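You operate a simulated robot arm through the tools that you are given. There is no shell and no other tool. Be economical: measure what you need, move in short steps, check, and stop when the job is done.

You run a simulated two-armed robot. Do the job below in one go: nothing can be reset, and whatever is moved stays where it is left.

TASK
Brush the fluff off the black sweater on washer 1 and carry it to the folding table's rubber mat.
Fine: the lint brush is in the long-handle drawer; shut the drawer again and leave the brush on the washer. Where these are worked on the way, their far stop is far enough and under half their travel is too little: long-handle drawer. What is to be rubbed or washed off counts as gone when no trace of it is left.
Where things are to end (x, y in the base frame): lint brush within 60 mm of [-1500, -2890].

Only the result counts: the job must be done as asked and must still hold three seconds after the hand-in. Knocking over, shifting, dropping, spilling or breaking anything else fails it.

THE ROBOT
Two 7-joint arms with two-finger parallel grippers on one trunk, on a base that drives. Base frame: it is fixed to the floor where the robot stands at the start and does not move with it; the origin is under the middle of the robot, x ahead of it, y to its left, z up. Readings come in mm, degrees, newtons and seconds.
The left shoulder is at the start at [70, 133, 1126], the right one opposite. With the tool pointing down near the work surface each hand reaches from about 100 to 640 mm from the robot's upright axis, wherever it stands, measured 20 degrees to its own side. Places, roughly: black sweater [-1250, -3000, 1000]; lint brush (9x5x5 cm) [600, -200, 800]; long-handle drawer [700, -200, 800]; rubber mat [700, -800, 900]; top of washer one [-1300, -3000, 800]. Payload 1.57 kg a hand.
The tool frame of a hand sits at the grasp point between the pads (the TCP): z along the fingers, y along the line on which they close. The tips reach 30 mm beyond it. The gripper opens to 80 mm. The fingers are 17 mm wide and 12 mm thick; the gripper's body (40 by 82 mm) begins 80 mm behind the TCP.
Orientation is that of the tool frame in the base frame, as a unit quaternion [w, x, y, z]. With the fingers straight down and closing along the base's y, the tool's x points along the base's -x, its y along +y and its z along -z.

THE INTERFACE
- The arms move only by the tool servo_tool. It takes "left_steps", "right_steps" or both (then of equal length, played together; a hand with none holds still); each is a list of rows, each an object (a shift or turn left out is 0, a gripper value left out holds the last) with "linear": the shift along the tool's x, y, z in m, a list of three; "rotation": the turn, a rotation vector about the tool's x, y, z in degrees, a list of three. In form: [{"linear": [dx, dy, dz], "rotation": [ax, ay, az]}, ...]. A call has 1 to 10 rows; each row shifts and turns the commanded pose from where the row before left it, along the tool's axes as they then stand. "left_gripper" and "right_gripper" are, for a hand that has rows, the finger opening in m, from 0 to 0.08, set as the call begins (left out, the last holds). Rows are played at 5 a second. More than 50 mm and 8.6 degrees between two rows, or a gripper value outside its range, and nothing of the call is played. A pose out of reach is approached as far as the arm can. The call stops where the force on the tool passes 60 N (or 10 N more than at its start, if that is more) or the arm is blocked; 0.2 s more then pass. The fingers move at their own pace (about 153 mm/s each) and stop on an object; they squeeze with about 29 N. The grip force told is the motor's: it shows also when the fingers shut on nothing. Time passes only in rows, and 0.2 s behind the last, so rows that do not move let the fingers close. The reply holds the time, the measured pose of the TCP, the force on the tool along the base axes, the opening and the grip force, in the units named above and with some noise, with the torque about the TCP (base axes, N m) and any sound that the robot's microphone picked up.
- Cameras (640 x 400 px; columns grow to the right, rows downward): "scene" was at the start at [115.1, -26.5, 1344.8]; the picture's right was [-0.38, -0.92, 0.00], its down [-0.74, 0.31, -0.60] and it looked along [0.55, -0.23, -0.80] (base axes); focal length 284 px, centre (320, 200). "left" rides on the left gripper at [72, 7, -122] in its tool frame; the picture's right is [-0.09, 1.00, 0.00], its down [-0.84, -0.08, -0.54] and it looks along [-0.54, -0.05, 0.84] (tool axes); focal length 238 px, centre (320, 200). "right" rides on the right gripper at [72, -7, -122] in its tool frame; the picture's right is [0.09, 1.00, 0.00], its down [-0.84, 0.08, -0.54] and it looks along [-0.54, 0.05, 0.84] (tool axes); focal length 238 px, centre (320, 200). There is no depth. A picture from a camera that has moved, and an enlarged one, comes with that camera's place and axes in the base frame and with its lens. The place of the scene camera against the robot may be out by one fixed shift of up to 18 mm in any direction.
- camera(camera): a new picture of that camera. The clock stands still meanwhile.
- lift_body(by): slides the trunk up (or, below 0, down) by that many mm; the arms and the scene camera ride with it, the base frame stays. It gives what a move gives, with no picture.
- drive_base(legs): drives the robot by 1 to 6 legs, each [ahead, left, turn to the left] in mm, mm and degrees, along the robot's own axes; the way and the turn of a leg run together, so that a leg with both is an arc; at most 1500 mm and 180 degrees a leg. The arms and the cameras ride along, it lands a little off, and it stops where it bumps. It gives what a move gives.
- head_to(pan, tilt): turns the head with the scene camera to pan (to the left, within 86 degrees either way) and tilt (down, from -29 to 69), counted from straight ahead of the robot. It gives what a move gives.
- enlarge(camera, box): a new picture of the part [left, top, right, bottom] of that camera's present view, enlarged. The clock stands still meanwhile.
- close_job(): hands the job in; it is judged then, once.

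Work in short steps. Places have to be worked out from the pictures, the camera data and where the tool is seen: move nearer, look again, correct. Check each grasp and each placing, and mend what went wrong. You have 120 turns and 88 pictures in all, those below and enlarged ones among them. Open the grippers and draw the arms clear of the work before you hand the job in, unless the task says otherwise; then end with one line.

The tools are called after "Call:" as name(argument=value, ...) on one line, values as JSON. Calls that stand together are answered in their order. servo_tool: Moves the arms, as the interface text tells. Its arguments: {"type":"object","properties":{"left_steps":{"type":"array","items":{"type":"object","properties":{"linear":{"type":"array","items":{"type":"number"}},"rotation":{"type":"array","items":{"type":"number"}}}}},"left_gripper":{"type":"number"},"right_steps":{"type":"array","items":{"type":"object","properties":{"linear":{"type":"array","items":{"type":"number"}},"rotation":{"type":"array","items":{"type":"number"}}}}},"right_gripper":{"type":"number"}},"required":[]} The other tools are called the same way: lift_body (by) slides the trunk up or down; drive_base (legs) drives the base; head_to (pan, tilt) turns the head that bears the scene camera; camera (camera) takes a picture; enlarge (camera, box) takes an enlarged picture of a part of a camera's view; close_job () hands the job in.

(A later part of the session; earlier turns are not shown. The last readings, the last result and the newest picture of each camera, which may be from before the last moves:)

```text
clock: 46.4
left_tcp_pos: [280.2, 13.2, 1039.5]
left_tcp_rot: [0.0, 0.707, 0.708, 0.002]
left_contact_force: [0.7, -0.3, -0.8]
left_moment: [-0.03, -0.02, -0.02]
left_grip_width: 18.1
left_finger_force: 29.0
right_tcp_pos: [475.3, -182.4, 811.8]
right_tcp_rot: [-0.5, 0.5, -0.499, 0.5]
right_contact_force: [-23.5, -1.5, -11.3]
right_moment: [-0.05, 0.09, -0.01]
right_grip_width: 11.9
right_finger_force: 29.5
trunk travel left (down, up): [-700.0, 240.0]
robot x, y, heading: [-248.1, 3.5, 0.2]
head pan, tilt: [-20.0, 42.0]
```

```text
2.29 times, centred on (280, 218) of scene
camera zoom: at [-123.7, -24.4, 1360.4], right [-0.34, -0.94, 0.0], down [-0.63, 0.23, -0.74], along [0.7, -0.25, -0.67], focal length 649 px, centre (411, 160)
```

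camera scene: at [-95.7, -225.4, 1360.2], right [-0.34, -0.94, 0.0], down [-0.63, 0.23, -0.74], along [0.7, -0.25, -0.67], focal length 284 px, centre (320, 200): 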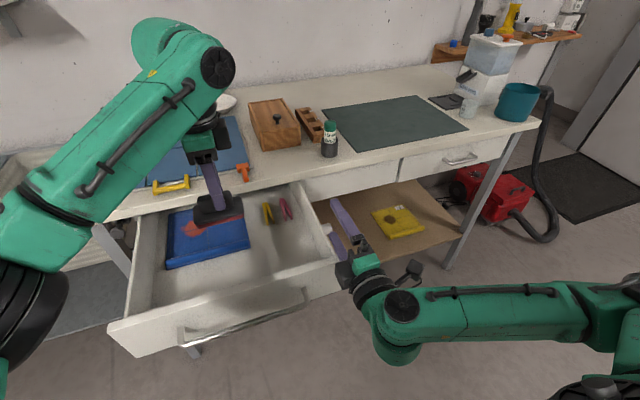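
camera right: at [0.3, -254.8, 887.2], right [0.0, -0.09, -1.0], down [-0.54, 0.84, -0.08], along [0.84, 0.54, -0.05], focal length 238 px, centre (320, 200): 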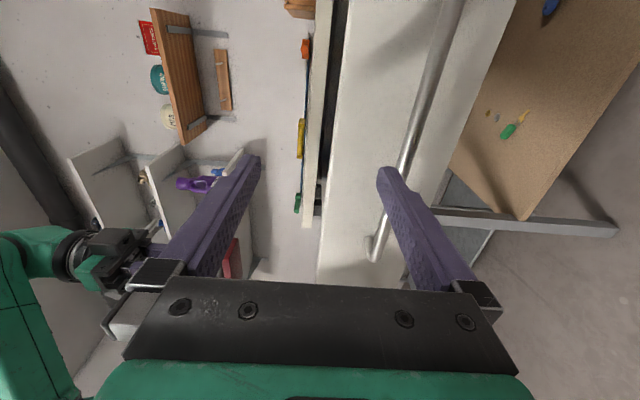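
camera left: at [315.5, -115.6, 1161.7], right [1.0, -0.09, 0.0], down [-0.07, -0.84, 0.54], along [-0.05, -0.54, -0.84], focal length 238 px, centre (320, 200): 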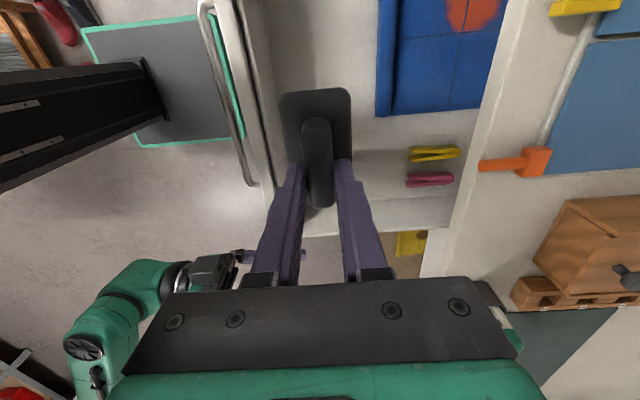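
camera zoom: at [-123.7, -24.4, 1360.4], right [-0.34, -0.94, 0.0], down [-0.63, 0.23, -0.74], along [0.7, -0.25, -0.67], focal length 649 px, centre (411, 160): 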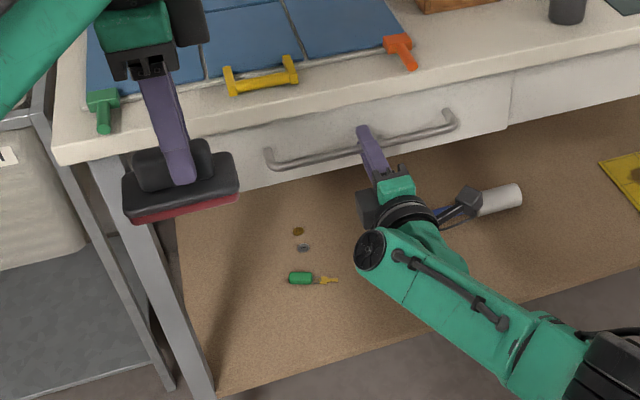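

The drawer is shut against its stop. I release the handle and draw the right hand back and up, watching the brush's red nap is clear.

Call:
servo_tool(right_steps=[{}, {}, {"linear": [0, 0, -0.03]}, {"linear": [0, 0, -0.045]}, {"linear": [0, 0, -0.045]}, {"linear": [0, 0, -0.045]}, {"linear": [0, 0, -0.045]}, {}], right_gripper=0.08)

Call:
servo_tool(left_steps=[{"linear": [0, -0.045, 0]}, {"linear": [0, -0.045, 0]}, {"linear": [0, -0.045, 0]}, {"linear": [0.04, 0, 0]}, {"linear": [0.04, 0, 0]}])

Call:
drive_base(legs=[[0, -1400, 0]])

```text
clock: 48.2
left_tcp_pos: [283.4, 13.5, 1037.9]
left_tcp_rot: [0.0, 0.706, 0.708, 0.0]
left_contact_force: [-0.7, 0.3, -0.2]
left_moment: [0.0, 0.02, -0.02]
left_grip_width: 18.0
left_finger_force: 28.9
right_tcp_pos: [270.9, -181.8, 810.6]
right_tcp_rot: [0.501, -0.501, 0.5, -0.498]
right_contact_force: [-0.9, -0.2, 0.4]
right_moment: [0.01, 0.02, 0.03]
right_grip_width: 79.6
right_finger_force: 0.0
trunk travel left (down, up): [-700.0, 240.0]
robot x, y, heading: [-247.5, 1.9, 0.3]
head pan, tilt: [-20.0, 42.0]
```

```text
clock: 49.4
left_tcp_pos: [147.9, 94.8, 1039.1]
left_tcp_rot: [0.0, 0.706, 0.708, -0.001]
left_contact_force: [0.5, 0.4, -1.3]
left_moment: [-0.01, 0.0, -0.02]
left_grip_width: 17.9
left_finger_force: 28.9
right_tcp_pos: [269.5, -180.6, 812.2]
right_tcp_rot: [-0.5, 0.501, -0.499, 0.501]
right_contact_force: [0.4, 0.6, 0.7]
right_moment: [0.01, -0.04, -0.02]
right_grip_width: 80.3
right_finger_force: 0.0
trunk travel left (down, up): [-700.0, 240.0]
robot x, y, heading: [-245.4, 3.4, 0.3]
head pan, tilt: [-20.0, 42.0]
```

```text
clock: 56.5
left_tcp_pos: [158.2, -1319.7, 1039.0]
left_tcp_rot: [0.0, 0.702, 0.712, 0.0]
left_contact_force: [0.6, 0.7, -0.9]
left_moment: [-0.01, -0.01, -0.03]
left_grip_width: 17.9
left_finger_force: 28.9
right_tcp_pos: [282.6, -1596.3, 810.9]
right_tcp_rot: [-0.502, 0.503, -0.496, 0.498]
right_contact_force: [-0.7, -0.1, -0.6]
right_moment: [0.0, 0.0, 0.0]
right_grip_width: 80.1
right_finger_force: 0.0
trunk travel left (down, up): [-700.0, 240.0]
robot x, y, heading: [-233.3, -1416.4, 0.5]
head pan, tilt: [-20.0, 42.0]
```

Clear so far. I turn right 90°, then look ahead.

Call:
drive_base(legs=[[0, 0, -90]])

Call:
head_to(pan=-40, tilt=30)

Call:
camera(camera="scene")

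```text
clock: 60.7
left_tcp_pos: [-143.7, -1809.7, 1037.5]
left_tcp_rot: [0.0, 1.0, 0.002, 0.0]
left_contact_force: [0.2, -0.6, -1.3]
left_moment: [0.03, -0.03, -0.01]
left_grip_width: 18.0
left_finger_force: 28.9
right_tcp_pos: [-419.5, -1931.2, 810.8]
right_tcp_rot: [-0.001, 0.002, -0.706, 0.708]
right_contact_force: [-0.9, 0.2, 0.1]
right_moment: [-0.01, -0.01, 0.01]
right_grip_width: 79.9
right_finger_force: 0.0
trunk travel left (down, up): [-700.0, 240.0]
robot x, y, heading: [-236.9, -1415.3, -89.4]
head pan, tilt: [-20.0, 42.0]
```

```text
clock: 61.5
left_tcp_pos: [-144.2, -1810.4, 1037.5]
left_tcp_rot: [0.0, 1.0, 0.003, 0.0]
left_contact_force: [0.3, -0.3, -0.6]
left_moment: [-0.01, -0.01, 0.05]
left_grip_width: 18.1
left_finger_force: 29.1
right_tcp_pos: [-419.0, -1931.6, 811.0]
right_tcp_rot: [-0.001, 0.001, -0.706, 0.708]
right_contact_force: [0.1, -0.4, -0.1]
right_moment: [0.04, -0.01, 0.08]
right_grip_width: 80.0
right_finger_force: 0.0
trunk travel left (down, up): [-700.0, 240.0]
robot x, y, heading: [-236.3, -1412.4, -89.5]
head pan, tilt: [-40.0, 30.0]
```

```text
61 pictures are left
camera scene: at [-296.1, -1533.0, 1378.5], right [-0.77, 0.64, 0.0], down [0.32, 0.39, -0.87], along [-0.55, -0.67, -0.5], focal length 284 px, centre (320, 200)
```

scene: 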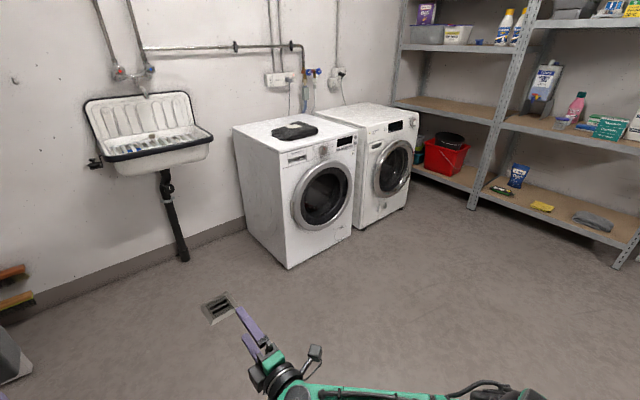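

The floor is clear; washer 1's front is at y≈−2795 with the sweater on top. I drive right 1010 and ahead 650 and look at its top.

Call:
drive_base(legs=[[0, -1010, -0.5], [650, 0, 0]])

Call:
servo_tool(right_steps=[{"linear": [0, -0.045, 0]}, {"linear": [0, -0.045, 0]}, {"linear": [0, -0.045, 0]}, {"linear": [0, -0.045, 0]}, {"linear": [0, -0.045, 0]}, {"rotation": [-8.5, 0, 0]}, {"rotation": [-8.5, 0, 0]}, {"rotation": [-8.5, 0, 0]}, {"rotation": [-8.5, 0, 0]}, {"rotation": [-8.5, 0, 0]}])

Call:
servo_tool(right_steps=[{"rotation": [-8.5, 0, 0]}, {"rotation": [-8.5, 0, 0]}, {"rotation": [-8.5, 0, 0]}, {"rotation": [-8.5, 0, 0]}, {"rotation": [-8.5, 0, 0]}, {"rotation": [-5, 0, 0]}, {}])

Call:
head_to(pan=0, tilt=32)

Call:
camera(camera="scene")

```text
clock: 69.9
left_tcp_pos: [-1137.6, -2462.4, 1037.3]
left_tcp_rot: [0.0, 1.0, 0.011, 0.0]
left_contact_force: [-0.3, -0.6, -0.6]
left_moment: [0.02, -0.01, 0.0]
left_grip_width: 18.1
left_finger_force: 29.2
right_tcp_pos: [-1411.6, -2589.1, 812.2]
right_tcp_rot: [-0.005, 0.006, -0.707, 0.708]
right_contact_force: [-0.2, -0.5, -0.1]
right_moment: [0.02, -0.01, 0.01]
right_grip_width: 79.9
right_finger_force: 0.0
trunk travel left (down, up): [-700.0, 240.0]
robot x, y, heading: [-1232.4, -2071.9, -89.2]
head pan, tilt: [-40.0, 30.0]
```

```text
clock: 72.1
left_tcp_pos: [-1139.0, -2461.8, 1038.6]
left_tcp_rot: [0.0, 1.0, 0.01, 0.0]
left_contact_force: [0.4, 0.2, -0.2]
left_moment: [-0.02, -0.02, 0.01]
left_grip_width: 18.0
left_finger_force: 28.8
right_tcp_pos: [-1461.8, -2412.3, 744.0]
right_tcp_rot: [0.005, -0.01, 0.909, -0.417]
right_contact_force: [-0.6, 0.6, 0.2]
right_moment: [-0.01, -0.01, 0.01]
right_grip_width: 79.8
right_finger_force: 0.0
right hand out of reach, approached as far as the arm can: row 5, 6, 7, 8, 9, 10
trunk travel left (down, up): [-700.0, 240.0]
robot x, y, heading: [-1240.2, -2070.6, -88.8]
head pan, tilt: [-40.0, 30.0]
```

```text
clock: 73.7
left_tcp_pos: [-1139.0, -2462.3, 1037.9]
left_tcp_rot: [0.0, 1.0, 0.01, 0.0]
left_contact_force: [-0.6, 0.2, 0.2]
left_moment: [0.0, 0.03, -0.03]
left_grip_width: 18.1
left_finger_force: 29.3
right_tcp_pos: [-1510.3, -2042.9, 654.5]
right_tcp_rot: [0.001, -0.01, 1.0, -0.012]
right_contact_force: [-0.4, 0.6, -0.8]
right_moment: [0.01, 0.01, 0.0]
right_grip_width: 79.8
right_finger_force: 0.2
right hand out of reach, approached as far as the arm can: row 1, 2, 3, 4, 5, 6
trunk travel left (down, up): [-700.0, 240.0]
robot x, y, heading: [-1233.9, -2068.7, -88.6]
head pan, tilt: [-40.0, 30.0]
```

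```text
clock: 74.8
left_tcp_pos: [-1138.5, -2463.2, 1037.8]
left_tcp_rot: [0.0, 1.0, 0.01, 0.0]
left_contact_force: [-0.1, -0.2, -0.1]
left_moment: [0.01, 0.01, 0.01]
left_grip_width: 18.2
left_finger_force: 28.7
right_tcp_pos: [-1511.6, -2043.2, 652.9]
right_tcp_rot: [0.0, -0.011, 1.0, -0.013]
right_contact_force: [-0.1, -0.2, 0.5]
right_moment: [0.04, -0.01, 0.0]
right_grip_width: 79.9
right_finger_force: 0.0
trunk travel left (down, up): [-700.0, 240.0]
robot x, y, heading: [-1231.7, -2067.9, -88.7]
head pan, tilt: [0.0, 32.0]
```

```text
60 pictures are left
camera scene: at [-1236.0, -2207.3, 1375.4], right [-1.0, -0.02, 0.0], down [-0.01, 0.53, -0.85], along [0.02, -0.85, -0.53], focal length 284 px, centre (320, 200)
```

scene: 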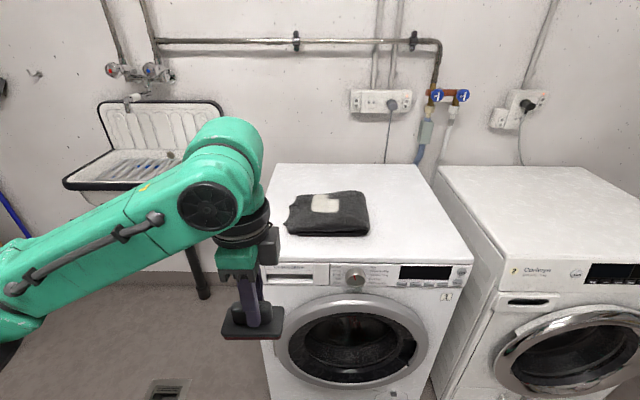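

The sweater with a pale fluff patch is visible. The right hand hangs beside the body, clear. I drive 330 mm ahead so the left hand comes over the washer, and take views.

Call:
drive_base(legs=[[330, 0, -1]])

Call:
head_to(pan=0, tilt=50)

Call:
camera(camera="scene")

Call:
camera(camera="left")

```text
clock: 77.0
left_tcp_pos: [-1141.4, -2791.5, 1039.1]
left_tcp_rot: [0.0, 1.0, 0.002, 0.0]
left_contact_force: [0.8, 0.2, -0.7]
left_moment: [0.01, -0.01, 0.01]
left_grip_width: 18.0
left_finger_force: 29.1
right_tcp_pos: [-1507.2, -2366.3, 653.8]
right_tcp_rot: [0.0, -0.002, 1.0, -0.013]
right_contact_force: [-0.7, 0.3, 0.6]
right_moment: [-0.04, -0.01, -0.02]
right_grip_width: 80.1
right_finger_force: 0.1
trunk travel left (down, up): [-700.0, 240.0]
robot x, y, heading: [-1234.0, -2398.8, -89.7]
head pan, tilt: [0.0, 32.0]
```

```text
clock: 77.8
left_tcp_pos: [-1140.1, -2791.2, 1037.2]
left_tcp_rot: [0.001, 1.0, 0.002, 0.0]
left_contact_force: [0.3, -0.3, -1.2]
left_moment: [0.01, -0.02, 0.03]
left_grip_width: 18.3
left_finger_force: 29.1
right_tcp_pos: [-1507.0, -2366.1, 653.3]
right_tcp_rot: [0.001, -0.003, 1.0, -0.012]
right_contact_force: [-0.7, -0.4, 0.7]
right_moment: [-0.03, 0.03, 0.0]
right_grip_width: 79.9
right_finger_force: 0.1
trunk travel left (down, up): [-700.0, 240.0]
robot x, y, heading: [-1232.3, -2399.0, -89.7]
head pan, tilt: [0.0, 50.0]
```

```text
59 pictures are left
camera scene: at [-1234.7, -2522.1, 1349.1], right [-1.0, 0.0, 0.0], down [0.0, 0.77, -0.64], along [0.0, -0.64, -0.77], focal length 284 px, centre (320, 200)
```

scene: 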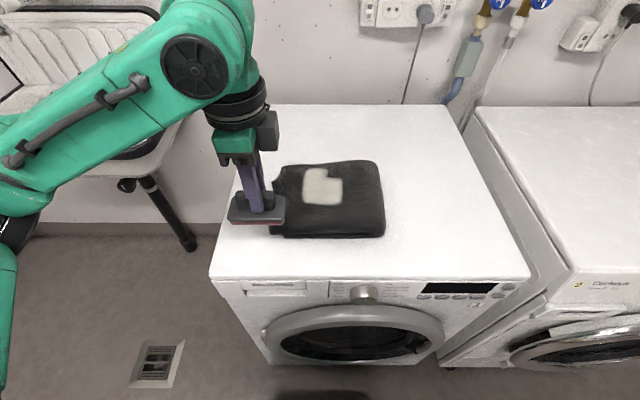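

```text
58 pictures are left
camera left: at [-1068.4, -2797.4, 1160.7], right [-0.09, -1.0, 0.0], down [-0.84, 0.07, 0.54], along [-0.54, 0.05, -0.84], focal length 238 px, centre (320, 200)
```

left: 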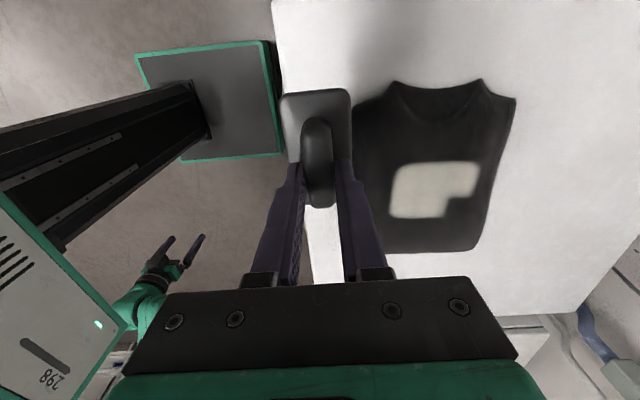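

The fluff patch spans about x −1200…−1280, y −2878…−2985, z≈893. I drive 80 ahead and 100 to the right so the brush hangs over its near end, then descend part way.

Call:
drive_base(legs=[[75, -100, 0]])

Call:
servo_tool(left_steps=[{"linear": [0, 0, 0.03]}, {"linear": [0, 0, 0.02]}, {}])

Call:
camera(camera="left")

Call:
camera(camera="scene")

```text
clock: 79.1
left_tcp_pos: [-1242.2, -2868.9, 1039.6]
left_tcp_rot: [-0.001, 1.0, -0.001, 0.001]
left_contact_force: [-0.4, 0.3, -0.7]
left_moment: [-0.01, 0.01, 0.03]
left_grip_width: 18.2
left_finger_force: 29.1
right_tcp_pos: [-1606.3, -2441.9, 653.5]
right_tcp_rot: [0.001, -0.001, 1.0, -0.013]
right_contact_force: [0.8, -0.2, 1.1]
right_moment: [0.01, -0.01, 0.0]
right_grip_width: 79.9
right_finger_force: 0.0
trunk travel left (down, up): [-700.0, 240.0]
robot x, y, heading: [-1335.0, -2472.6, -90.0]
head pan, tilt: [0.0, 50.0]
```

```text
clock: 79.9
left_tcp_pos: [-1241.7, -2867.6, 988.8]
left_tcp_rot: [0.0, 1.0, 0.001, 0.0]
left_contact_force: [0.1, 0.0, -0.8]
left_moment: [-0.01, -0.02, 0.0]
left_grip_width: 18.0
left_finger_force: 28.9
right_tcp_pos: [-1606.6, -2442.0, 653.4]
right_tcp_rot: [0.002, 0.001, 1.0, -0.012]
right_contact_force: [0.2, 0.0, 0.7]
right_moment: [-0.02, -0.03, -0.03]
right_grip_width: 80.1
right_finger_force: 0.0
trunk travel left (down, up): [-700.0, 240.0]
robot x, y, heading: [-1333.2, -2473.1, -89.9]
head pan, tilt: [0.0, 50.0]
```

```text
57 pictures are left
camera left: at [-1169.8, -2874.0, 1109.8], right [-0.09, -1.0, 0.0], down [-0.84, 0.08, 0.54], along [-0.54, 0.05, -0.84], focal length 238 px, centre (320, 200)
```

left: 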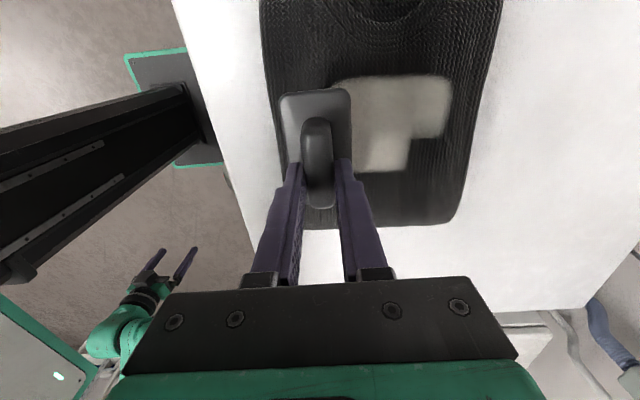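

```text
56 pictures are left
camera scene: at [-1335.6, -2599.4, 1349.1], right [-1.0, 0.0, 0.0], down [0.0, 0.77, -0.64], along [0.0, -0.64, -0.77], focal length 284 px, centre (320, 200)
```

scene: 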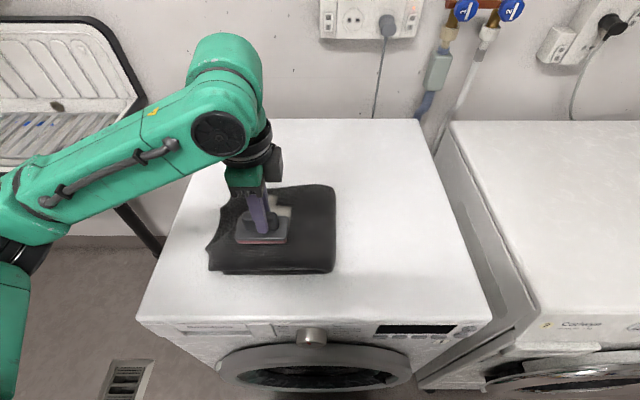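

The brush covers the patch's full width in x. I descend in small steps to feel the sweater.

Call:
servo_tool(left_steps=[{"linear": [0, 0, 0.008]}, {"linear": [0, 0, 0.008]}, {"linear": [0, 0, 0.006]}, {"linear": [0, 0, 0.004]}, {}])

```text
clock: 81.1
left_tcp_pos: [-1243.5, -2869.2, 961.0]
left_tcp_rot: [0.0, 1.0, -0.001, 0.0]
left_contact_force: [0.0, -0.2, -0.2]
left_moment: [0.02, -0.01, 0.01]
left_grip_width: 18.0
left_finger_force: 28.7
right_tcp_pos: [-1606.8, -2442.4, 653.5]
right_tcp_rot: [0.001, -0.001, 1.0, -0.012]
right_contact_force: [-0.1, 0.5, -0.2]
right_moment: [-0.01, 0.02, 0.0]
right_grip_width: 80.0
right_finger_force: 0.0
trunk travel left (down, up): [-700.0, 240.0]
robot x, y, heading: [-1333.6, -2471.3, -90.2]
head pan, tilt: [0.0, 50.0]
```

No contact yet; I go on slowly.

Call:
servo_tool(left_steps=[{"linear": [0, 0, 0.004]}, {"linear": [0, 0, 0.004]}, {"linear": [0, 0, 0.004]}, {}])

Call:
enlarge(camera="scene", box=[180, 150, 380, 290])

```text
clock: 82.1
left_tcp_pos: [-1242.4, -2868.6, 951.0]
left_tcp_rot: [0.003, 1.0, 0.001, 0.0]
left_contact_force: [0.6, -1.8, 25.0]
left_moment: [-0.09, 0.0, -0.03]
left_grip_width: 18.2
left_finger_force: 29.0
right_tcp_pos: [-1606.1, -2441.3, 653.7]
right_tcp_rot: [0.001, -0.001, 1.0, -0.013]
right_contact_force: [0.1, 0.1, -0.1]
right_moment: [-0.01, 0.0, -0.02]
right_grip_width: 79.9
right_finger_force: 0.0
trunk travel left (down, up): [-700.0, 240.0]
robot x, y, heading: [-1333.3, -2472.6, -90.2]
head pan, tilt: [0.0, 50.0]
```

```text
2.86 times, centred on (280, 220) of scene
camera zoom: at [-1335.7, -2596.8, 1349.5], right [-1.0, 0.0, 0.0], down [0.0, 0.76, -0.64], along [0.0, -0.64, -0.76], focal length 811 px, centre (434, 143)
```

zoom: 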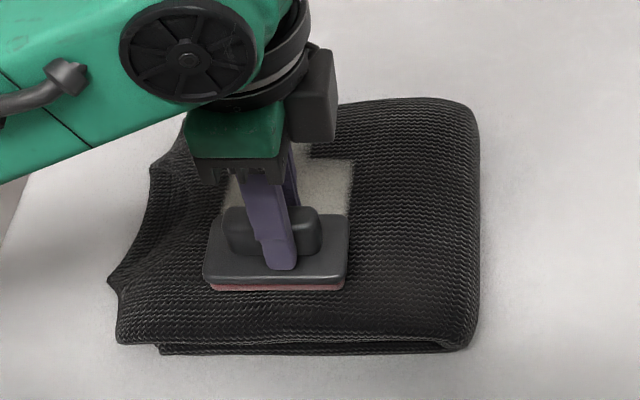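

Contact with 25 N. I ease off 1 mm and stroke away along −y across the patch and back.

Call:
servo_tool(left_steps=[{"linear": [0, 0.01, -0.001]}, {"linear": [0, 0.02, 0]}, {"linear": [0, 0.02, 0]}, {"linear": [0, 0.02, 0]}, {"linear": [0, 0.02, 0]}, {"linear": [0, 0.02, 0]}, {"linear": [0, 0.015, 0]}, {}])

Call:
camera(camera="left")

Call:
camera(camera="scene")

```text
clock: 83.9
left_tcp_pos: [-1242.4, -2993.7, 952.2]
left_tcp_rot: [0.0, 1.0, 0.0, 0.0]
left_contact_force: [1.1, 0.0, 2.2]
left_moment: [0.02, 0.01, -0.01]
left_grip_width: 18.1
left_finger_force: 28.7
right_tcp_pos: [-1607.2, -2442.0, 652.8]
right_tcp_rot: [0.001, -0.001, 1.0, -0.012]
right_contact_force: [-1.1, 0.4, 0.3]
right_moment: [0.02, -0.01, 0.01]
right_grip_width: 79.8
right_finger_force: 0.0
trunk travel left (down, up): [-700.0, 240.0]
robot x, y, heading: [-1330.4, -2474.6, -90.2]
head pan, tilt: [0.0, 50.0]
```

```text
54 pictures are left
camera left: at [-1170.0, -3000.3, 1073.9], right [-0.09, -1.0, 0.0], down [-0.84, 0.08, 0.54], along [-0.54, 0.05, -0.84], focal length 238 px, centre (320, 200)
```

left: 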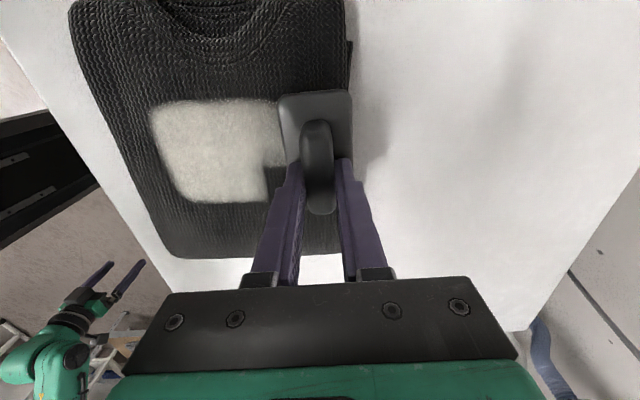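

```text
53 pictures are left
camera scene: at [-1335.6, -2599.0, 1349.0], right [-1.0, 0.0, 0.0], down [0.0, 0.77, -0.64], along [0.0, -0.64, -0.77], focal length 284 px, centre (320, 200)
```

scene: 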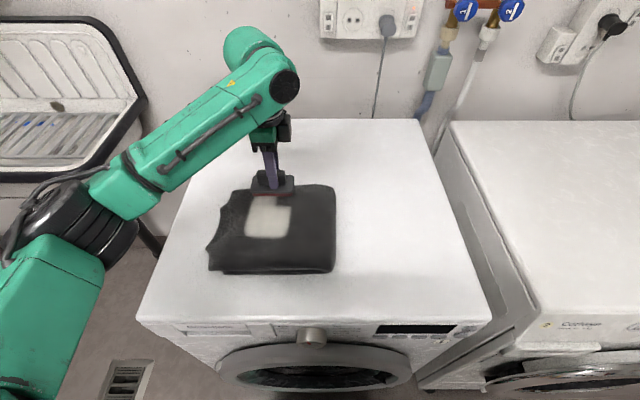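

The patch is not yet reduced; the force had faded to 2 N. I press 3 mm more and stroke back toward +y.

Call:
servo_tool(left_steps=[{"linear": [0, -0.01, 0.003]}, {"linear": [0, -0.02, 0]}, {"linear": [0, -0.02, 0]}, {"linear": [0, -0.02, 0]}, {"linear": [0, -0.02, 0]}, {"linear": [0, -0.02, 0]}])

Call:
camera(camera="left")

```text
clock: 85.3
left_tcp_pos: [-1242.2, -2881.8, 950.1]
left_tcp_rot: [0.001, 1.0, 0.001, -0.001]
left_contact_force: [0.3, -8.8, 23.2]
left_moment: [-0.27, 0.17, 0.02]
left_grip_width: 18.1
left_finger_force: 29.7
right_tcp_pos: [-1607.0, -2442.0, 653.5]
right_tcp_rot: [0.002, -0.001, 1.0, -0.013]
right_contact_force: [0.2, -0.2, 0.4]
right_moment: [-0.01, 0.0, 0.02]
right_grip_width: 80.1
right_finger_force: 0.0
trunk travel left (down, up): [-700.0, 240.0]
robot x, y, heading: [-1331.5, -2475.8, -89.8]
head pan, tilt: [0.0, 50.0]
```

```text
52 pictures are left
camera left: at [-1169.5, -2887.4, 1072.2], right [-0.09, -1.0, 0.0], down [-0.84, 0.08, 0.54], along [-0.54, 0.05, -0.84], focal length 238 px, centre (320, 200)
```

left: 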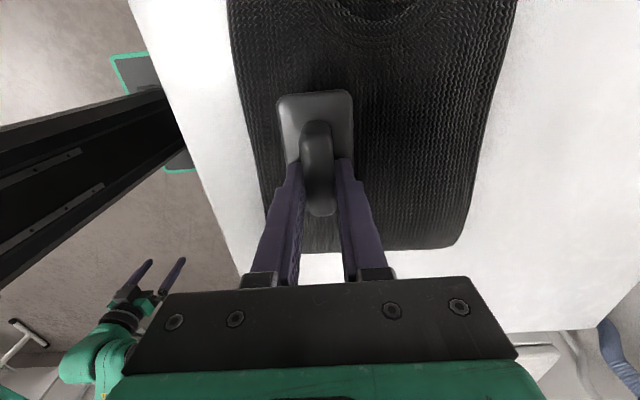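

With pressure the fluff goes. I finish the near end, stroke once more over all, and lift to inspect.

Call:
servo_tool(left_steps=[{"linear": [0, -0.015, 0]}, {"linear": [-0.008, 0.005, 0]}, {"linear": [0, 0.02, 0]}, {"linear": [0, 0.02, 0]}, {"linear": [0, 0.02, 0]}, {"linear": [0, 0.02, 0]}, {"linear": [0, 0.02, 0]}, {"linear": [0, 0.015, 0]}, {"linear": [0.016, 0, 0]}, {}])

Call:
servo_tool(left_steps=[{"linear": [0, -0.02, 0]}, {"linear": [0, -0.02, 0]}, {"linear": [0, -0.02, 0]}, {"linear": [0, -0.02, 0]}, {"linear": [0, -0.02, 0]}, {"linear": [0, -0.02, 0]}, {"linear": [-0.02, 0, -0.03]}, {"linear": [-0.04, 0, -0.02]}, {"linear": [-0.045, 0, -0.02]}, {"linear": [-0.045, 0, -0.02]}])

Call:
enlarge(camera="scene", box=[180, 150, 380, 290])

Call:
camera(camera="left")

```text
clock: 87.5
left_tcp_pos: [-1233.4, -2990.5, 947.7]
left_tcp_rot: [0.0, 1.0, 0.001, 0.0]
left_contact_force: [1.3, -0.8, 2.0]
left_moment: [0.01, 0.03, 0.02]
left_grip_width: 17.8
left_finger_force: 28.9
right_tcp_pos: [-1606.5, -2441.7, 655.2]
right_tcp_rot: [0.001, 0.0, 1.0, -0.013]
right_contact_force: [0.1, 0.6, -0.6]
right_moment: [0.0, 0.04, 0.02]
right_grip_width: 80.2
right_finger_force: 0.0
trunk travel left (down, up): [-700.0, 240.0]
robot x, y, heading: [-1329.7, -2475.0, -90.1]
head pan, tilt: [0.0, 50.0]
```

```text
clock: 89.7
left_tcp_pos: [-1388.7, -2870.3, 1039.9]
left_tcp_rot: [0.0, 1.0, 0.001, 0.002]
left_contact_force: [0.1, -0.4, -0.6]
left_moment: [0.0, 0.0, 0.03]
left_grip_width: 18.3
left_finger_force: 29.0
right_tcp_pos: [-1607.5, -2442.4, 652.9]
right_tcp_rot: [0.002, -0.001, 1.0, -0.012]
right_contact_force: [0.8, -0.2, 0.4]
right_moment: [0.02, -0.03, -0.01]
right_grip_width: 80.0
right_finger_force: 0.1
trunk travel left (down, up): [-700.0, 240.0]
robot x, y, heading: [-1332.7, -2469.6, -89.7]
head pan, tilt: [0.0, 50.0]
```

```text
2.86 times, centred on (280, 220) of scene
camera zoom: at [-1338.2, -2599.1, 1349.0], right [-1.0, 0.0, 0.0], down [0.0, 0.77, -0.64], along [0.0, -0.64, -0.77], focal length 811 px, centre (434, 143)
```

zoom: 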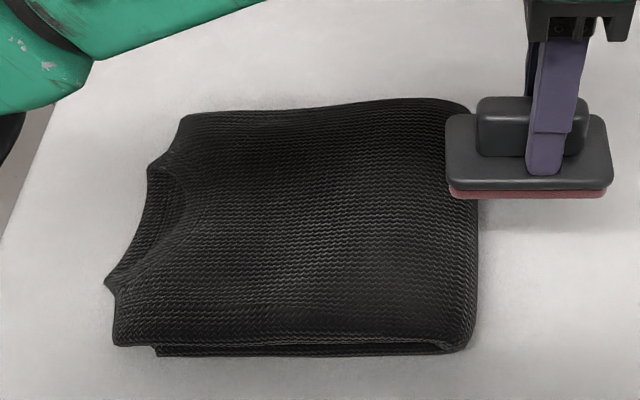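

```text
50 pictures are left
camera left: at [-1316.5, -2876.6, 1162.0], right [-0.09, -1.0, 0.0], down [-0.84, 0.08, 0.54], along [-0.54, 0.05, -0.84], focal length 238 px, centre (320, 200)
```

left: 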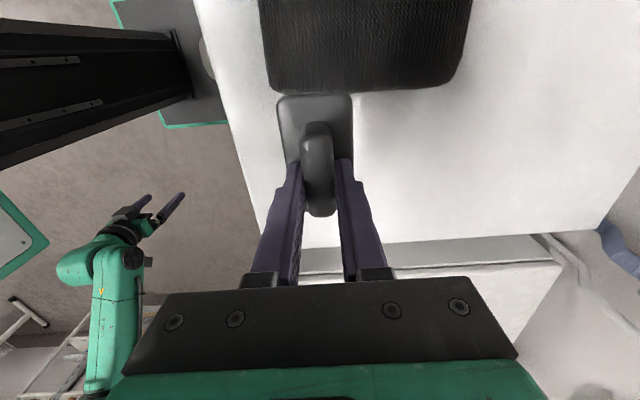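

The sweater is clean. I strafe right 111 and ahead 20 to bring the brush over (−1500, −2890).

Call:
drive_base(legs=[[20, -111, 0]])

Call:
servo_tool(left_steps=[{"linear": [0, 0, 0.03]}, {"linear": [0, 0, 0.03]}, {"linear": [0, 0, 0.02]}, {}])

```text
clock: 90.8
left_tcp_pos: [-1493.7, -2890.2, 1038.1]
left_tcp_rot: [0.0, 1.0, 0.001, 0.001]
left_contact_force: [0.4, -0.2, -0.9]
left_moment: [0.01, 0.0, 0.01]
left_grip_width: 18.2
left_finger_force: 29.2
right_tcp_pos: [-1715.0, -2462.3, 653.7]
right_tcp_rot: [0.002, -0.002, 1.0, -0.012]
right_contact_force: [0.0, 0.1, -1.0]
right_moment: [0.02, -0.03, 0.02]
right_grip_width: 80.1
right_finger_force: 0.1
trunk travel left (down, up): [-700.0, 240.0]
robot x, y, heading: [-1439.8, -2492.3, -89.9]
head pan, tilt: [0.0, 50.0]
```

```text
clock: 91.8
left_tcp_pos: [-1495.5, -2888.3, 961.2]
left_tcp_rot: [0.0, 1.0, 0.001, 0.0]
left_contact_force: [-0.7, 0.3, 0.1]
left_moment: [0.01, 0.02, 0.01]
left_grip_width: 18.3
left_finger_force: 29.5
right_tcp_pos: [-1714.0, -2461.3, 653.9]
right_tcp_rot: [0.0, -0.001, 1.0, -0.013]
right_contact_force: [-0.3, -0.1, -0.1]
right_moment: [0.0, 0.01, -0.01]
right_grip_width: 80.0
right_finger_force: 0.0
trunk travel left (down, up): [-700.0, 240.0]
robot x, y, heading: [-1440.1, -2492.5, -90.0]
head pan, tilt: [0.0, 50.0]
```

Now down gently until the washer top is felt.

Call:
servo_tool(left_steps=[{"linear": [-0.003, 0, 0.008]}, {"linear": [0, 0, 0.008]}, {"linear": [0, 0, 0.006]}, {"linear": [0, 0, 0.004]}, {"linear": [0, 0, 0.004]}, {}])

Call:
enlarge(camera="scene", box=[240, 150, 440, 290])

```text
clock: 93.2
left_tcp_pos: [-1496.9, -2889.4, 929.1]
left_tcp_rot: [-0.001, 1.0, 0.001, -0.001]
left_contact_force: [1.0, -0.4, -0.8]
left_moment: [0.0, -0.02, -0.01]
left_grip_width: 18.0
left_finger_force: 28.9
right_tcp_pos: [-1715.0, -2462.3, 653.5]
right_tcp_rot: [0.001, -0.002, 1.0, -0.012]
right_contact_force: [0.2, 1.1, 0.0]
right_moment: [0.02, 0.01, -0.01]
right_grip_width: 80.2
right_finger_force: 0.0
trunk travel left (down, up): [-700.0, 240.0]
robot x, y, heading: [-1442.9, -2494.4, -90.1]
head pan, tilt: [0.0, 50.0]
```

```text
2.86 times, centred on (340, 220) of scene
camera zoom: at [-1443.0, -2618.3, 1349.0], right [-1.0, 0.0, 0.0], down [0.0, 0.77, -0.64], along [0.0, -0.64, -0.77], focal length 811 px, centre (263, 143)
```

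zoom: 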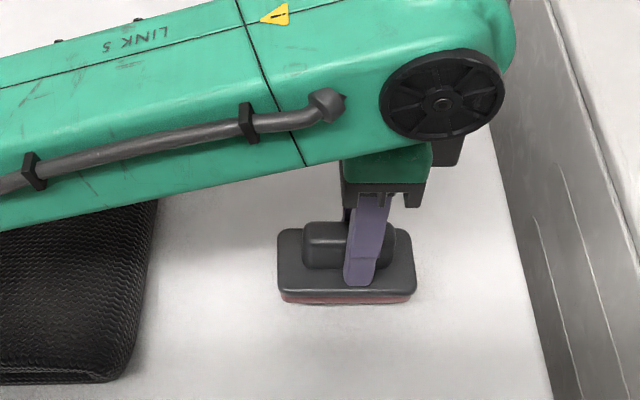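

Still slightly above the top; I descend a little further by 3 mm steps.

Call:
servo_tool(left_steps=[{"linear": [0, 0, 0.003]}, {"linear": [0, 0, 0.003]}, {"linear": [0, 0, 0.003]}, {}])

```text
clock: 94.2
left_tcp_pos: [-1495.6, -2890.8, 920.0]
left_tcp_rot: [0.0, 1.0, 0.0, 0.0]
left_contact_force: [-1.2, 0.0, -0.9]
left_moment: [-0.02, 0.0, -0.03]
left_grip_width: 18.3
left_finger_force: 28.8
right_tcp_pos: [-1714.9, -2460.7, 652.9]
right_tcp_rot: [0.0, -0.002, 1.0, -0.012]
right_contact_force: [-0.5, -0.3, -1.0]
right_moment: [0.02, 0.01, -0.02]
right_grip_width: 80.1
right_finger_force: 0.2
trunk travel left (down, up): [-700.0, 240.0]
robot x, y, heading: [-1437.5, -2491.5, -90.1]
head pan, tilt: [0.0, 50.0]
```

Call:
servo_tool(left_steps=[{"linear": [0, 0, 0.003]}, {"linear": [0, 0, 0.003]}, {"linear": [0, 0, 0.003]}, {"linear": [0, 0, 0.003]}, {}])

```text
clock: 95.5
left_tcp_pos: [-1497.6, -2890.3, 907.4]
left_tcp_rot: [0.001, 1.0, 0.001, 0.001]
left_contact_force: [-0.6, -0.1, -1.4]
left_moment: [0.03, -0.01, -0.02]
left_grip_width: 17.9
left_finger_force: 29.1
right_tcp_pos: [-1715.5, -2462.1, 655.1]
right_tcp_rot: [0.001, -0.002, 1.0, -0.012]
right_contact_force: [-0.6, 0.5, 0.5]
right_moment: [0.01, -0.02, 0.02]
right_grip_width: 79.9
right_finger_force: 0.0
trunk travel left (down, up): [-700.0, 240.0]
robot x, y, heading: [-1441.1, -2493.6, -89.9]
head pan, tilt: [0.0, 50.0]
```

No contact at 907; I look to judge the gap.

Call:
enlarge(camera="scene", box=[260, 170, 440, 290])

Call:
servo_tool(left_steps=[{"linear": [0, 0, 0.003]}, {"linear": [0, 0, 0.003]}, {"linear": [0, 0, 0.003]}, {"linear": [0, 0, 0.003]}, {}])

```text
3.33 times, centred on (350, 230) of scene
camera zoom: at [-1442.9, -2618.3, 1349.1], right [-1.0, 0.0, 0.0], down [0.0, 0.77, -0.64], along [0.0, -0.64, -0.77], focal length 946 px, centre (220, 100)
```

zoom: 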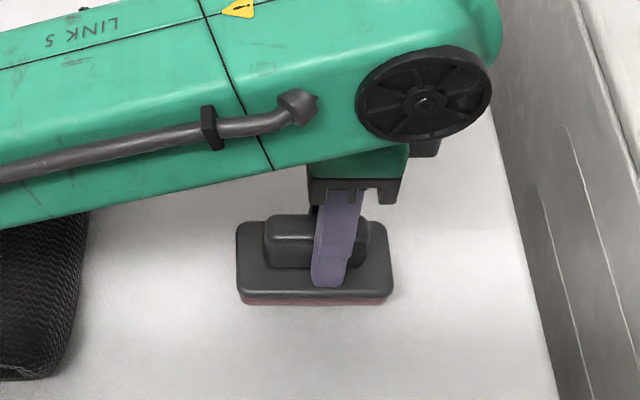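

```text
clock: 96.7
left_tcp_pos: [-1495.3, -2889.1, 897.8]
left_tcp_rot: [0.002, 1.0, 0.001, 0.0]
left_contact_force: [0.4, -3.8, 11.4]
left_moment: [0.01, -0.37, -0.05]
left_grip_width: 17.9
left_finger_force: 28.7
right_tcp_pos: [-1713.2, -2460.2, 653.2]
right_tcp_rot: [0.001, -0.002, 1.0, -0.014]
right_contact_force: [0.7, 0.7, -0.2]
right_moment: [0.01, 0.01, 0.0]
right_grip_width: 80.2
right_finger_force: 0.0
trunk travel left (down, up): [-700.0, 240.0]
robot x, y, heading: [-1437.6, -2493.8, -89.8]
head pan, tilt: [0.0, 50.0]
```

Contact at 898 with 11 N: the brush stands on the washer. I open, rise, and look.

Call:
servo_tool(left_steps=[{"linear": [0, 0, -0.002]}, {}, {}, {"linear": [0, 0, -0.03]}, {"linear": [0, 0, -0.045]}, {"linear": [0, 0, -0.045]}, {}], left_gripper=0.08)

Call:
camera(camera="left")

Call:
camera(camera="scene")

```text
clock: 98.2
left_tcp_pos: [-1496.8, -2887.3, 1015.7]
left_tcp_rot: [0.001, 1.0, 0.001, 0.001]
left_contact_force: [0.4, 0.1, -0.7]
left_moment: [0.0, 0.01, 0.04]
left_grip_width: 80.2
left_finger_force: 0.1
right_tcp_pos: [-1715.1, -2461.6, 654.0]
right_tcp_rot: [0.001, -0.002, 1.0, -0.013]
right_contact_force: [-0.1, 0.1, 0.6]
right_moment: [-0.02, -0.02, 0.04]
right_grip_width: 80.0
right_finger_force: 0.1
trunk travel left (down, up): [-700.0, 240.0]
robot x, y, heading: [-1437.3, -2495.8, -89.7]
head pan, tilt: [0.0, 50.0]
```

```text
47 pictures are left
camera left: at [-1423.2, -2893.9, 1138.4], right [-0.09, -1.0, 0.0], down [-0.84, 0.08, 0.54], along [-0.54, 0.05, -0.84], focal length 238 px, centre (320, 200)
```

left: 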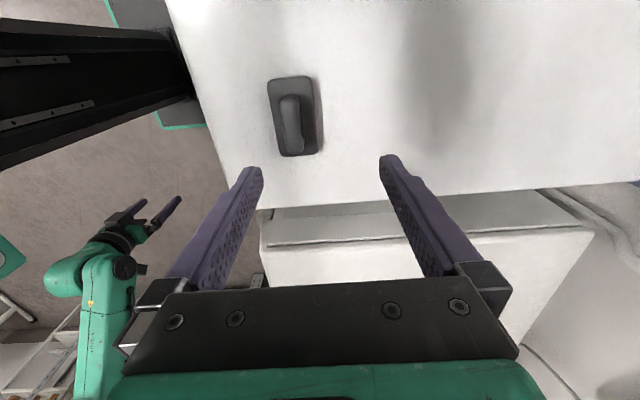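

```text
46 pictures are left
camera scene: at [-1443.0, -2618.6, 1349.0], right [-1.0, 0.0, 0.0], down [0.0, 0.77, -0.64], along [0.0, -0.64, -0.77], focal length 284 px, centre (320, 200)
```

scene: 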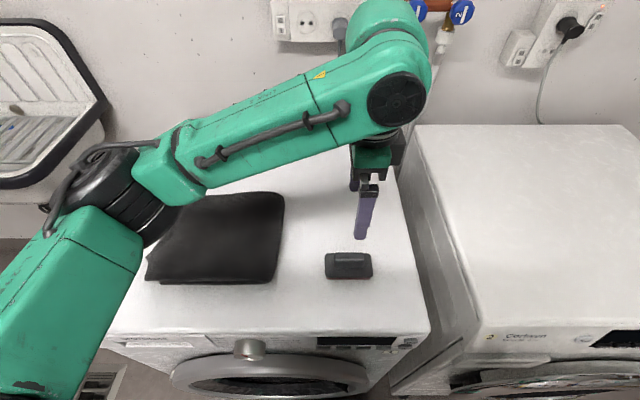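

The brush stands at about (−1491, −2859), within tolerance. I strafe left to bring the left hand over the sweater and study its shape.

Call:
drive_base(legs=[[0, 330, 0]])

Call:
camera(camera="left")

Call:
enlarge(camera="scene", box=[200, 130, 500, 318])

```text
clock: 100.5
left_tcp_pos: [-1150.9, -2886.2, 1015.3]
left_tcp_rot: [0.0, 1.0, 0.008, 0.0]
left_contact_force: [-0.3, 0.4, 0.1]
left_moment: [-0.02, 0.0, -0.01]
left_grip_width: 79.9
left_finger_force: 0.2
right_tcp_pos: [-1376.0, -2464.4, 654.2]
right_tcp_rot: [0.001, -0.009, 1.0, -0.012]
right_contact_force: [0.4, 0.7, 0.0]
right_moment: [-0.01, 0.01, -0.05]
right_grip_width: 80.2
right_finger_force: 0.1
trunk travel left (down, up): [-700.0, 240.0]
robot x, y, heading: [-1096.7, -2489.2, -89.3]
head pan, tilt: [0.0, 50.0]
```

```text
45 pictures are left
camera left: at [-1077.7, -2890.0, 1138.2], right [-0.08, -1.0, 0.0], down [-0.84, 0.06, 0.54], along [-0.54, 0.04, -0.84], focal length 238 px, centre (320, 200)
```

left: 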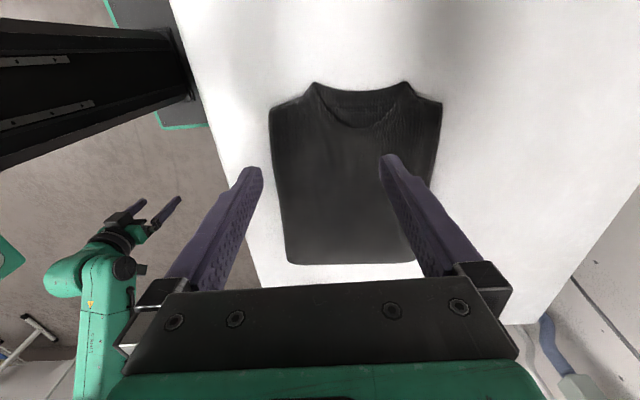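

```text
2.13 times, centred on (350, 224) of scene
camera zoom: at [-1101.7, -2614.9, 1349.1], right [-1.0, -0.02, 0.0], down [-0.01, 0.77, -0.64], along [0.01, -0.64, -0.77], focal length 604 px, centre (256, 149)
```

zoom: 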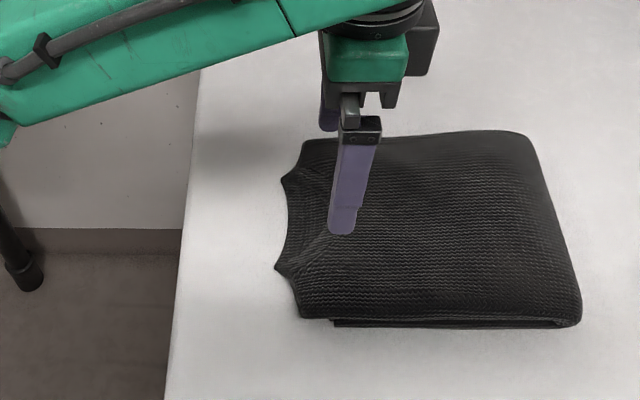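

The sweater spans x −1110…−1370, y −2826…−3015 and is ~50 mm thick, so I'll pull it over the washer's front edge and then grip the overhang with a level hand. First I roll the left hand so its two fingers stand along x, and strafe 100 right.

Call:
servo_tool(left_steps=[{"rotation": [0, 0, -8.5]}, {"rotation": [0, 0, -8.5]}, {"rotation": [0, 0, -8.5]}, {"rotation": [0, 0, -8.5]}, {"rotation": [0, 0, -8.5]}, {"rotation": [0, 0, -8.5]}, {"rotation": [0, 0, -8.5]}, {"rotation": [0, 0, -8.5]}, {"rotation": [0, 0, -8.5]}, {"rotation": [0, 0, -8.5]}])

Call:
drive_base(legs=[[0, -95, -0.7]])

Call:
servo_tool(left_steps=[{"rotation": [0, 0, -5]}, {"linear": [-0.045, 0, 0]}, {"linear": [-0.045, 0, 0]}, {"linear": [-0.045, 0, 0]}, {"linear": [-0.03, 0, 0]}, {}])

Call:
camera(camera="left")

Call:
camera(camera="scene")

```text
clock: 102.7
left_tcp_pos: [-1150.0, -2885.6, 1015.7]
left_tcp_rot: [0.0, 0.731, 0.683, 0.0]
left_contact_force: [0.1, 0.6, 0.3]
left_moment: [-0.04, -0.01, 0.03]
left_grip_width: 80.0
left_finger_force: 0.1
right_tcp_pos: [-1376.0, -2463.1, 653.7]
right_tcp_rot: [0.001, -0.009, 1.0, -0.012]
right_contact_force: [0.7, 0.0, -0.2]
right_moment: [0.0, -0.01, -0.01]
right_grip_width: 80.0
right_finger_force: 0.0
trunk travel left (down, up): [-700.0, 240.0]
robot x, y, heading: [-1100.3, -2492.9, -89.0]
head pan, tilt: [0.0, 50.0]
```

```text
clock: 103.8
left_tcp_pos: [-1251.1, -2885.5, 1015.5]
left_tcp_rot: [0.0, 0.735, 0.678, -0.001]
left_contact_force: [0.0, 0.3, -0.4]
left_moment: [-0.04, 0.03, -0.01]
left_grip_width: 80.1
left_finger_force: 0.1
right_tcp_pos: [-1472.6, -2461.6, 654.1]
right_tcp_rot: [0.001, -0.003, 1.0, -0.012]
right_contact_force: [-0.3, -0.1, -0.7]
right_moment: [0.02, -0.02, 0.01]
right_grip_width: 80.0
right_finger_force: 0.0
trunk travel left (down, up): [-700.0, 240.0]
robot x, y, heading: [-1197.5, -2490.4, -89.6]
head pan, tilt: [0.0, 50.0]
```

```text
clock: 105.2
left_tcp_pos: [-1251.2, -3033.6, 1016.9]
left_tcp_rot: [0.0, 0.705, 0.709, 0.0]
left_contact_force: [-0.1, 0.0, 0.6]
left_moment: [-0.02, -0.03, 0.03]
left_grip_width: 80.0
left_finger_force: 0.0
left hand out of reach, approached as far as the arm can: row 5
right_tcp_pos: [-1472.0, -2459.6, 653.2]
right_tcp_rot: [0.001, -0.004, 1.0, -0.013]
right_contact_force: [-0.5, 0.7, -0.9]
right_moment: [-0.02, 0.02, 0.0]
right_grip_width: 80.1
right_finger_force: 0.2
trunk travel left (down, up): [-700.0, 240.0]
robot x, y, heading: [-1197.6, -2490.1, -89.8]
head pan, tilt: [0.0, 50.0]
```

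```text
43 pictures are left
camera left: at [-1244.5, -2961.4, 1140.1], right [1.0, -0.09, 0.0], down [-0.07, -0.84, 0.54], along [-0.05, -0.54, -0.84], focal length 238 px, centre (320, 200)
```

left: 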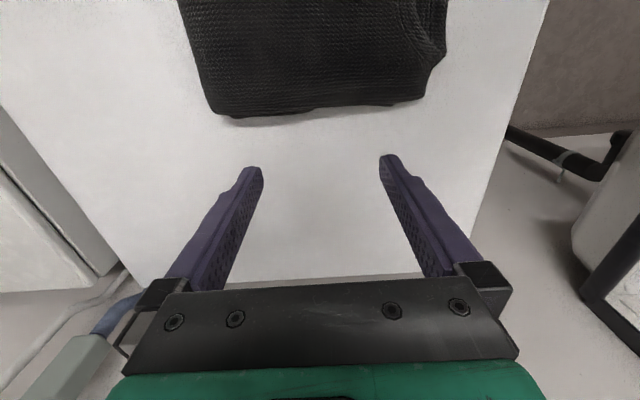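

```text
42 pictures are left
camera scene: at [-1199.1, -2616.4, 1349.0], right [-1.0, -0.01, 0.0], down [0.0, 0.77, -0.64], along [0.0, -0.64, -0.77], focal length 284 px, centre (320, 200)
```

scene: 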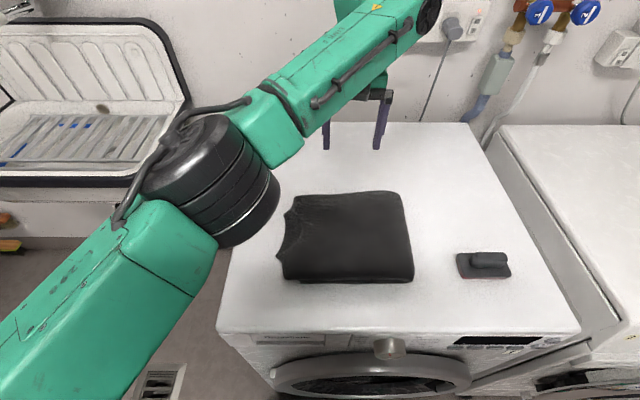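

The rear edge of the sweater is at y≈−3022, centred x≈−1250. I lower to 945, step further back, then descend behind it.

Call:
servo_tool(left_steps=[{"linear": [0, 0, 0.04]}, {"linear": [0, 0, 0.03]}, {"linear": [-0.02, 0, 0]}, {}])

```text
clock: 106.2
left_tcp_pos: [-1250.6, -3041.6, 944.4]
left_tcp_rot: [0.0, 0.705, 0.709, 0.0]
left_contact_force: [0.2, 0.1, -0.5]
left_moment: [-0.01, 0.03, -0.02]
left_grip_width: 79.9
left_finger_force: 0.1
left hand out of reach, approached as far as the arm can: row 3
right_tcp_pos: [-1472.0, -2461.1, 653.8]
right_tcp_rot: [0.001, -0.003, 1.0, -0.013]
right_contact_force: [0.4, -0.3, 0.4]
right_moment: [0.01, 0.0, -0.02]
right_grip_width: 80.0
right_finger_force: 0.0
trunk travel left (down, up): [-700.0, 240.0]
robot x, y, heading: [-1199.2, -2491.0, -89.7]
head pan, tilt: [0.0, 50.0]
```

Reach is short on this cross-body line; I strafe right 180 and swing the arm 180 back left, which gives more reach.

Call:
drive_base(legs=[[0, -180, 0]])

Call:
servo_tool(left_steps=[{"linear": [0, 0.045, 0]}, {"linear": [0, 0.045, 0]}, {"linear": [0, 0.045, 0]}, {"linear": [0, 0.045, 0]}, {"linear": [-0.01, 0, 0]}, {}])

Call:
camera(camera="left")

```text
clock: 107.7
left_tcp_pos: [-1431.3, -3041.6, 945.8]
left_tcp_rot: [0.0, 0.706, 0.708, 0.0]
left_contact_force: [-0.3, 0.4, -0.2]
left_moment: [-0.03, 0.0, -0.02]
left_grip_width: 79.8
left_finger_force: 0.1
right_tcp_pos: [-1650.9, -2460.5, 654.9]
right_tcp_rot: [0.001, -0.002, 1.0, -0.012]
right_contact_force: [-0.1, -0.4, 0.0]
right_moment: [0.0, -0.01, 0.04]
right_grip_width: 80.5
right_finger_force: 0.1
trunk travel left (down, up): [-700.0, 240.0]
robot x, y, heading: [-1378.7, -2491.8, -90.2]
head pan, tilt: [0.0, 50.0]
```

```text
clock: 109.1
left_tcp_pos: [-1248.5, -3052.6, 944.9]
left_tcp_rot: [0.0, 0.706, 0.708, -0.002]
left_contact_force: [-0.8, -0.1, 0.2]
left_moment: [-0.01, -0.02, 0.04]
left_grip_width: 79.9
left_finger_force: 0.1
right_tcp_pos: [-1649.1, -2460.8, 654.7]
right_tcp_rot: [0.001, -0.001, 1.0, -0.012]
right_contact_force: [0.2, 0.3, -0.2]
right_moment: [-0.02, 0.01, 0.03]
right_grip_width: 79.9
right_finger_force: 0.1
trunk travel left (down, up): [-700.0, 240.0]
robot x, y, heading: [-1375.3, -2487.9, -90.0]
head pan, tilt: [0.0, 50.0]
```

```text
41 pictures are left
camera left: at [-1241.3, -2980.1, 1068.3], right [1.0, -0.09, 0.0], down [-0.08, -0.84, 0.54], along [-0.05, -0.54, -0.84], focal length 238 px, centre (320, 200)
```

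left: 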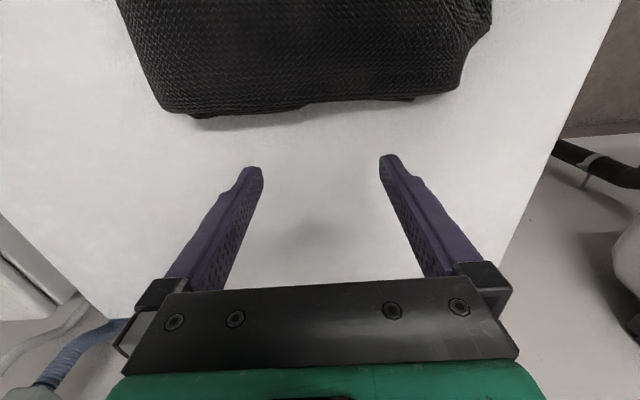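

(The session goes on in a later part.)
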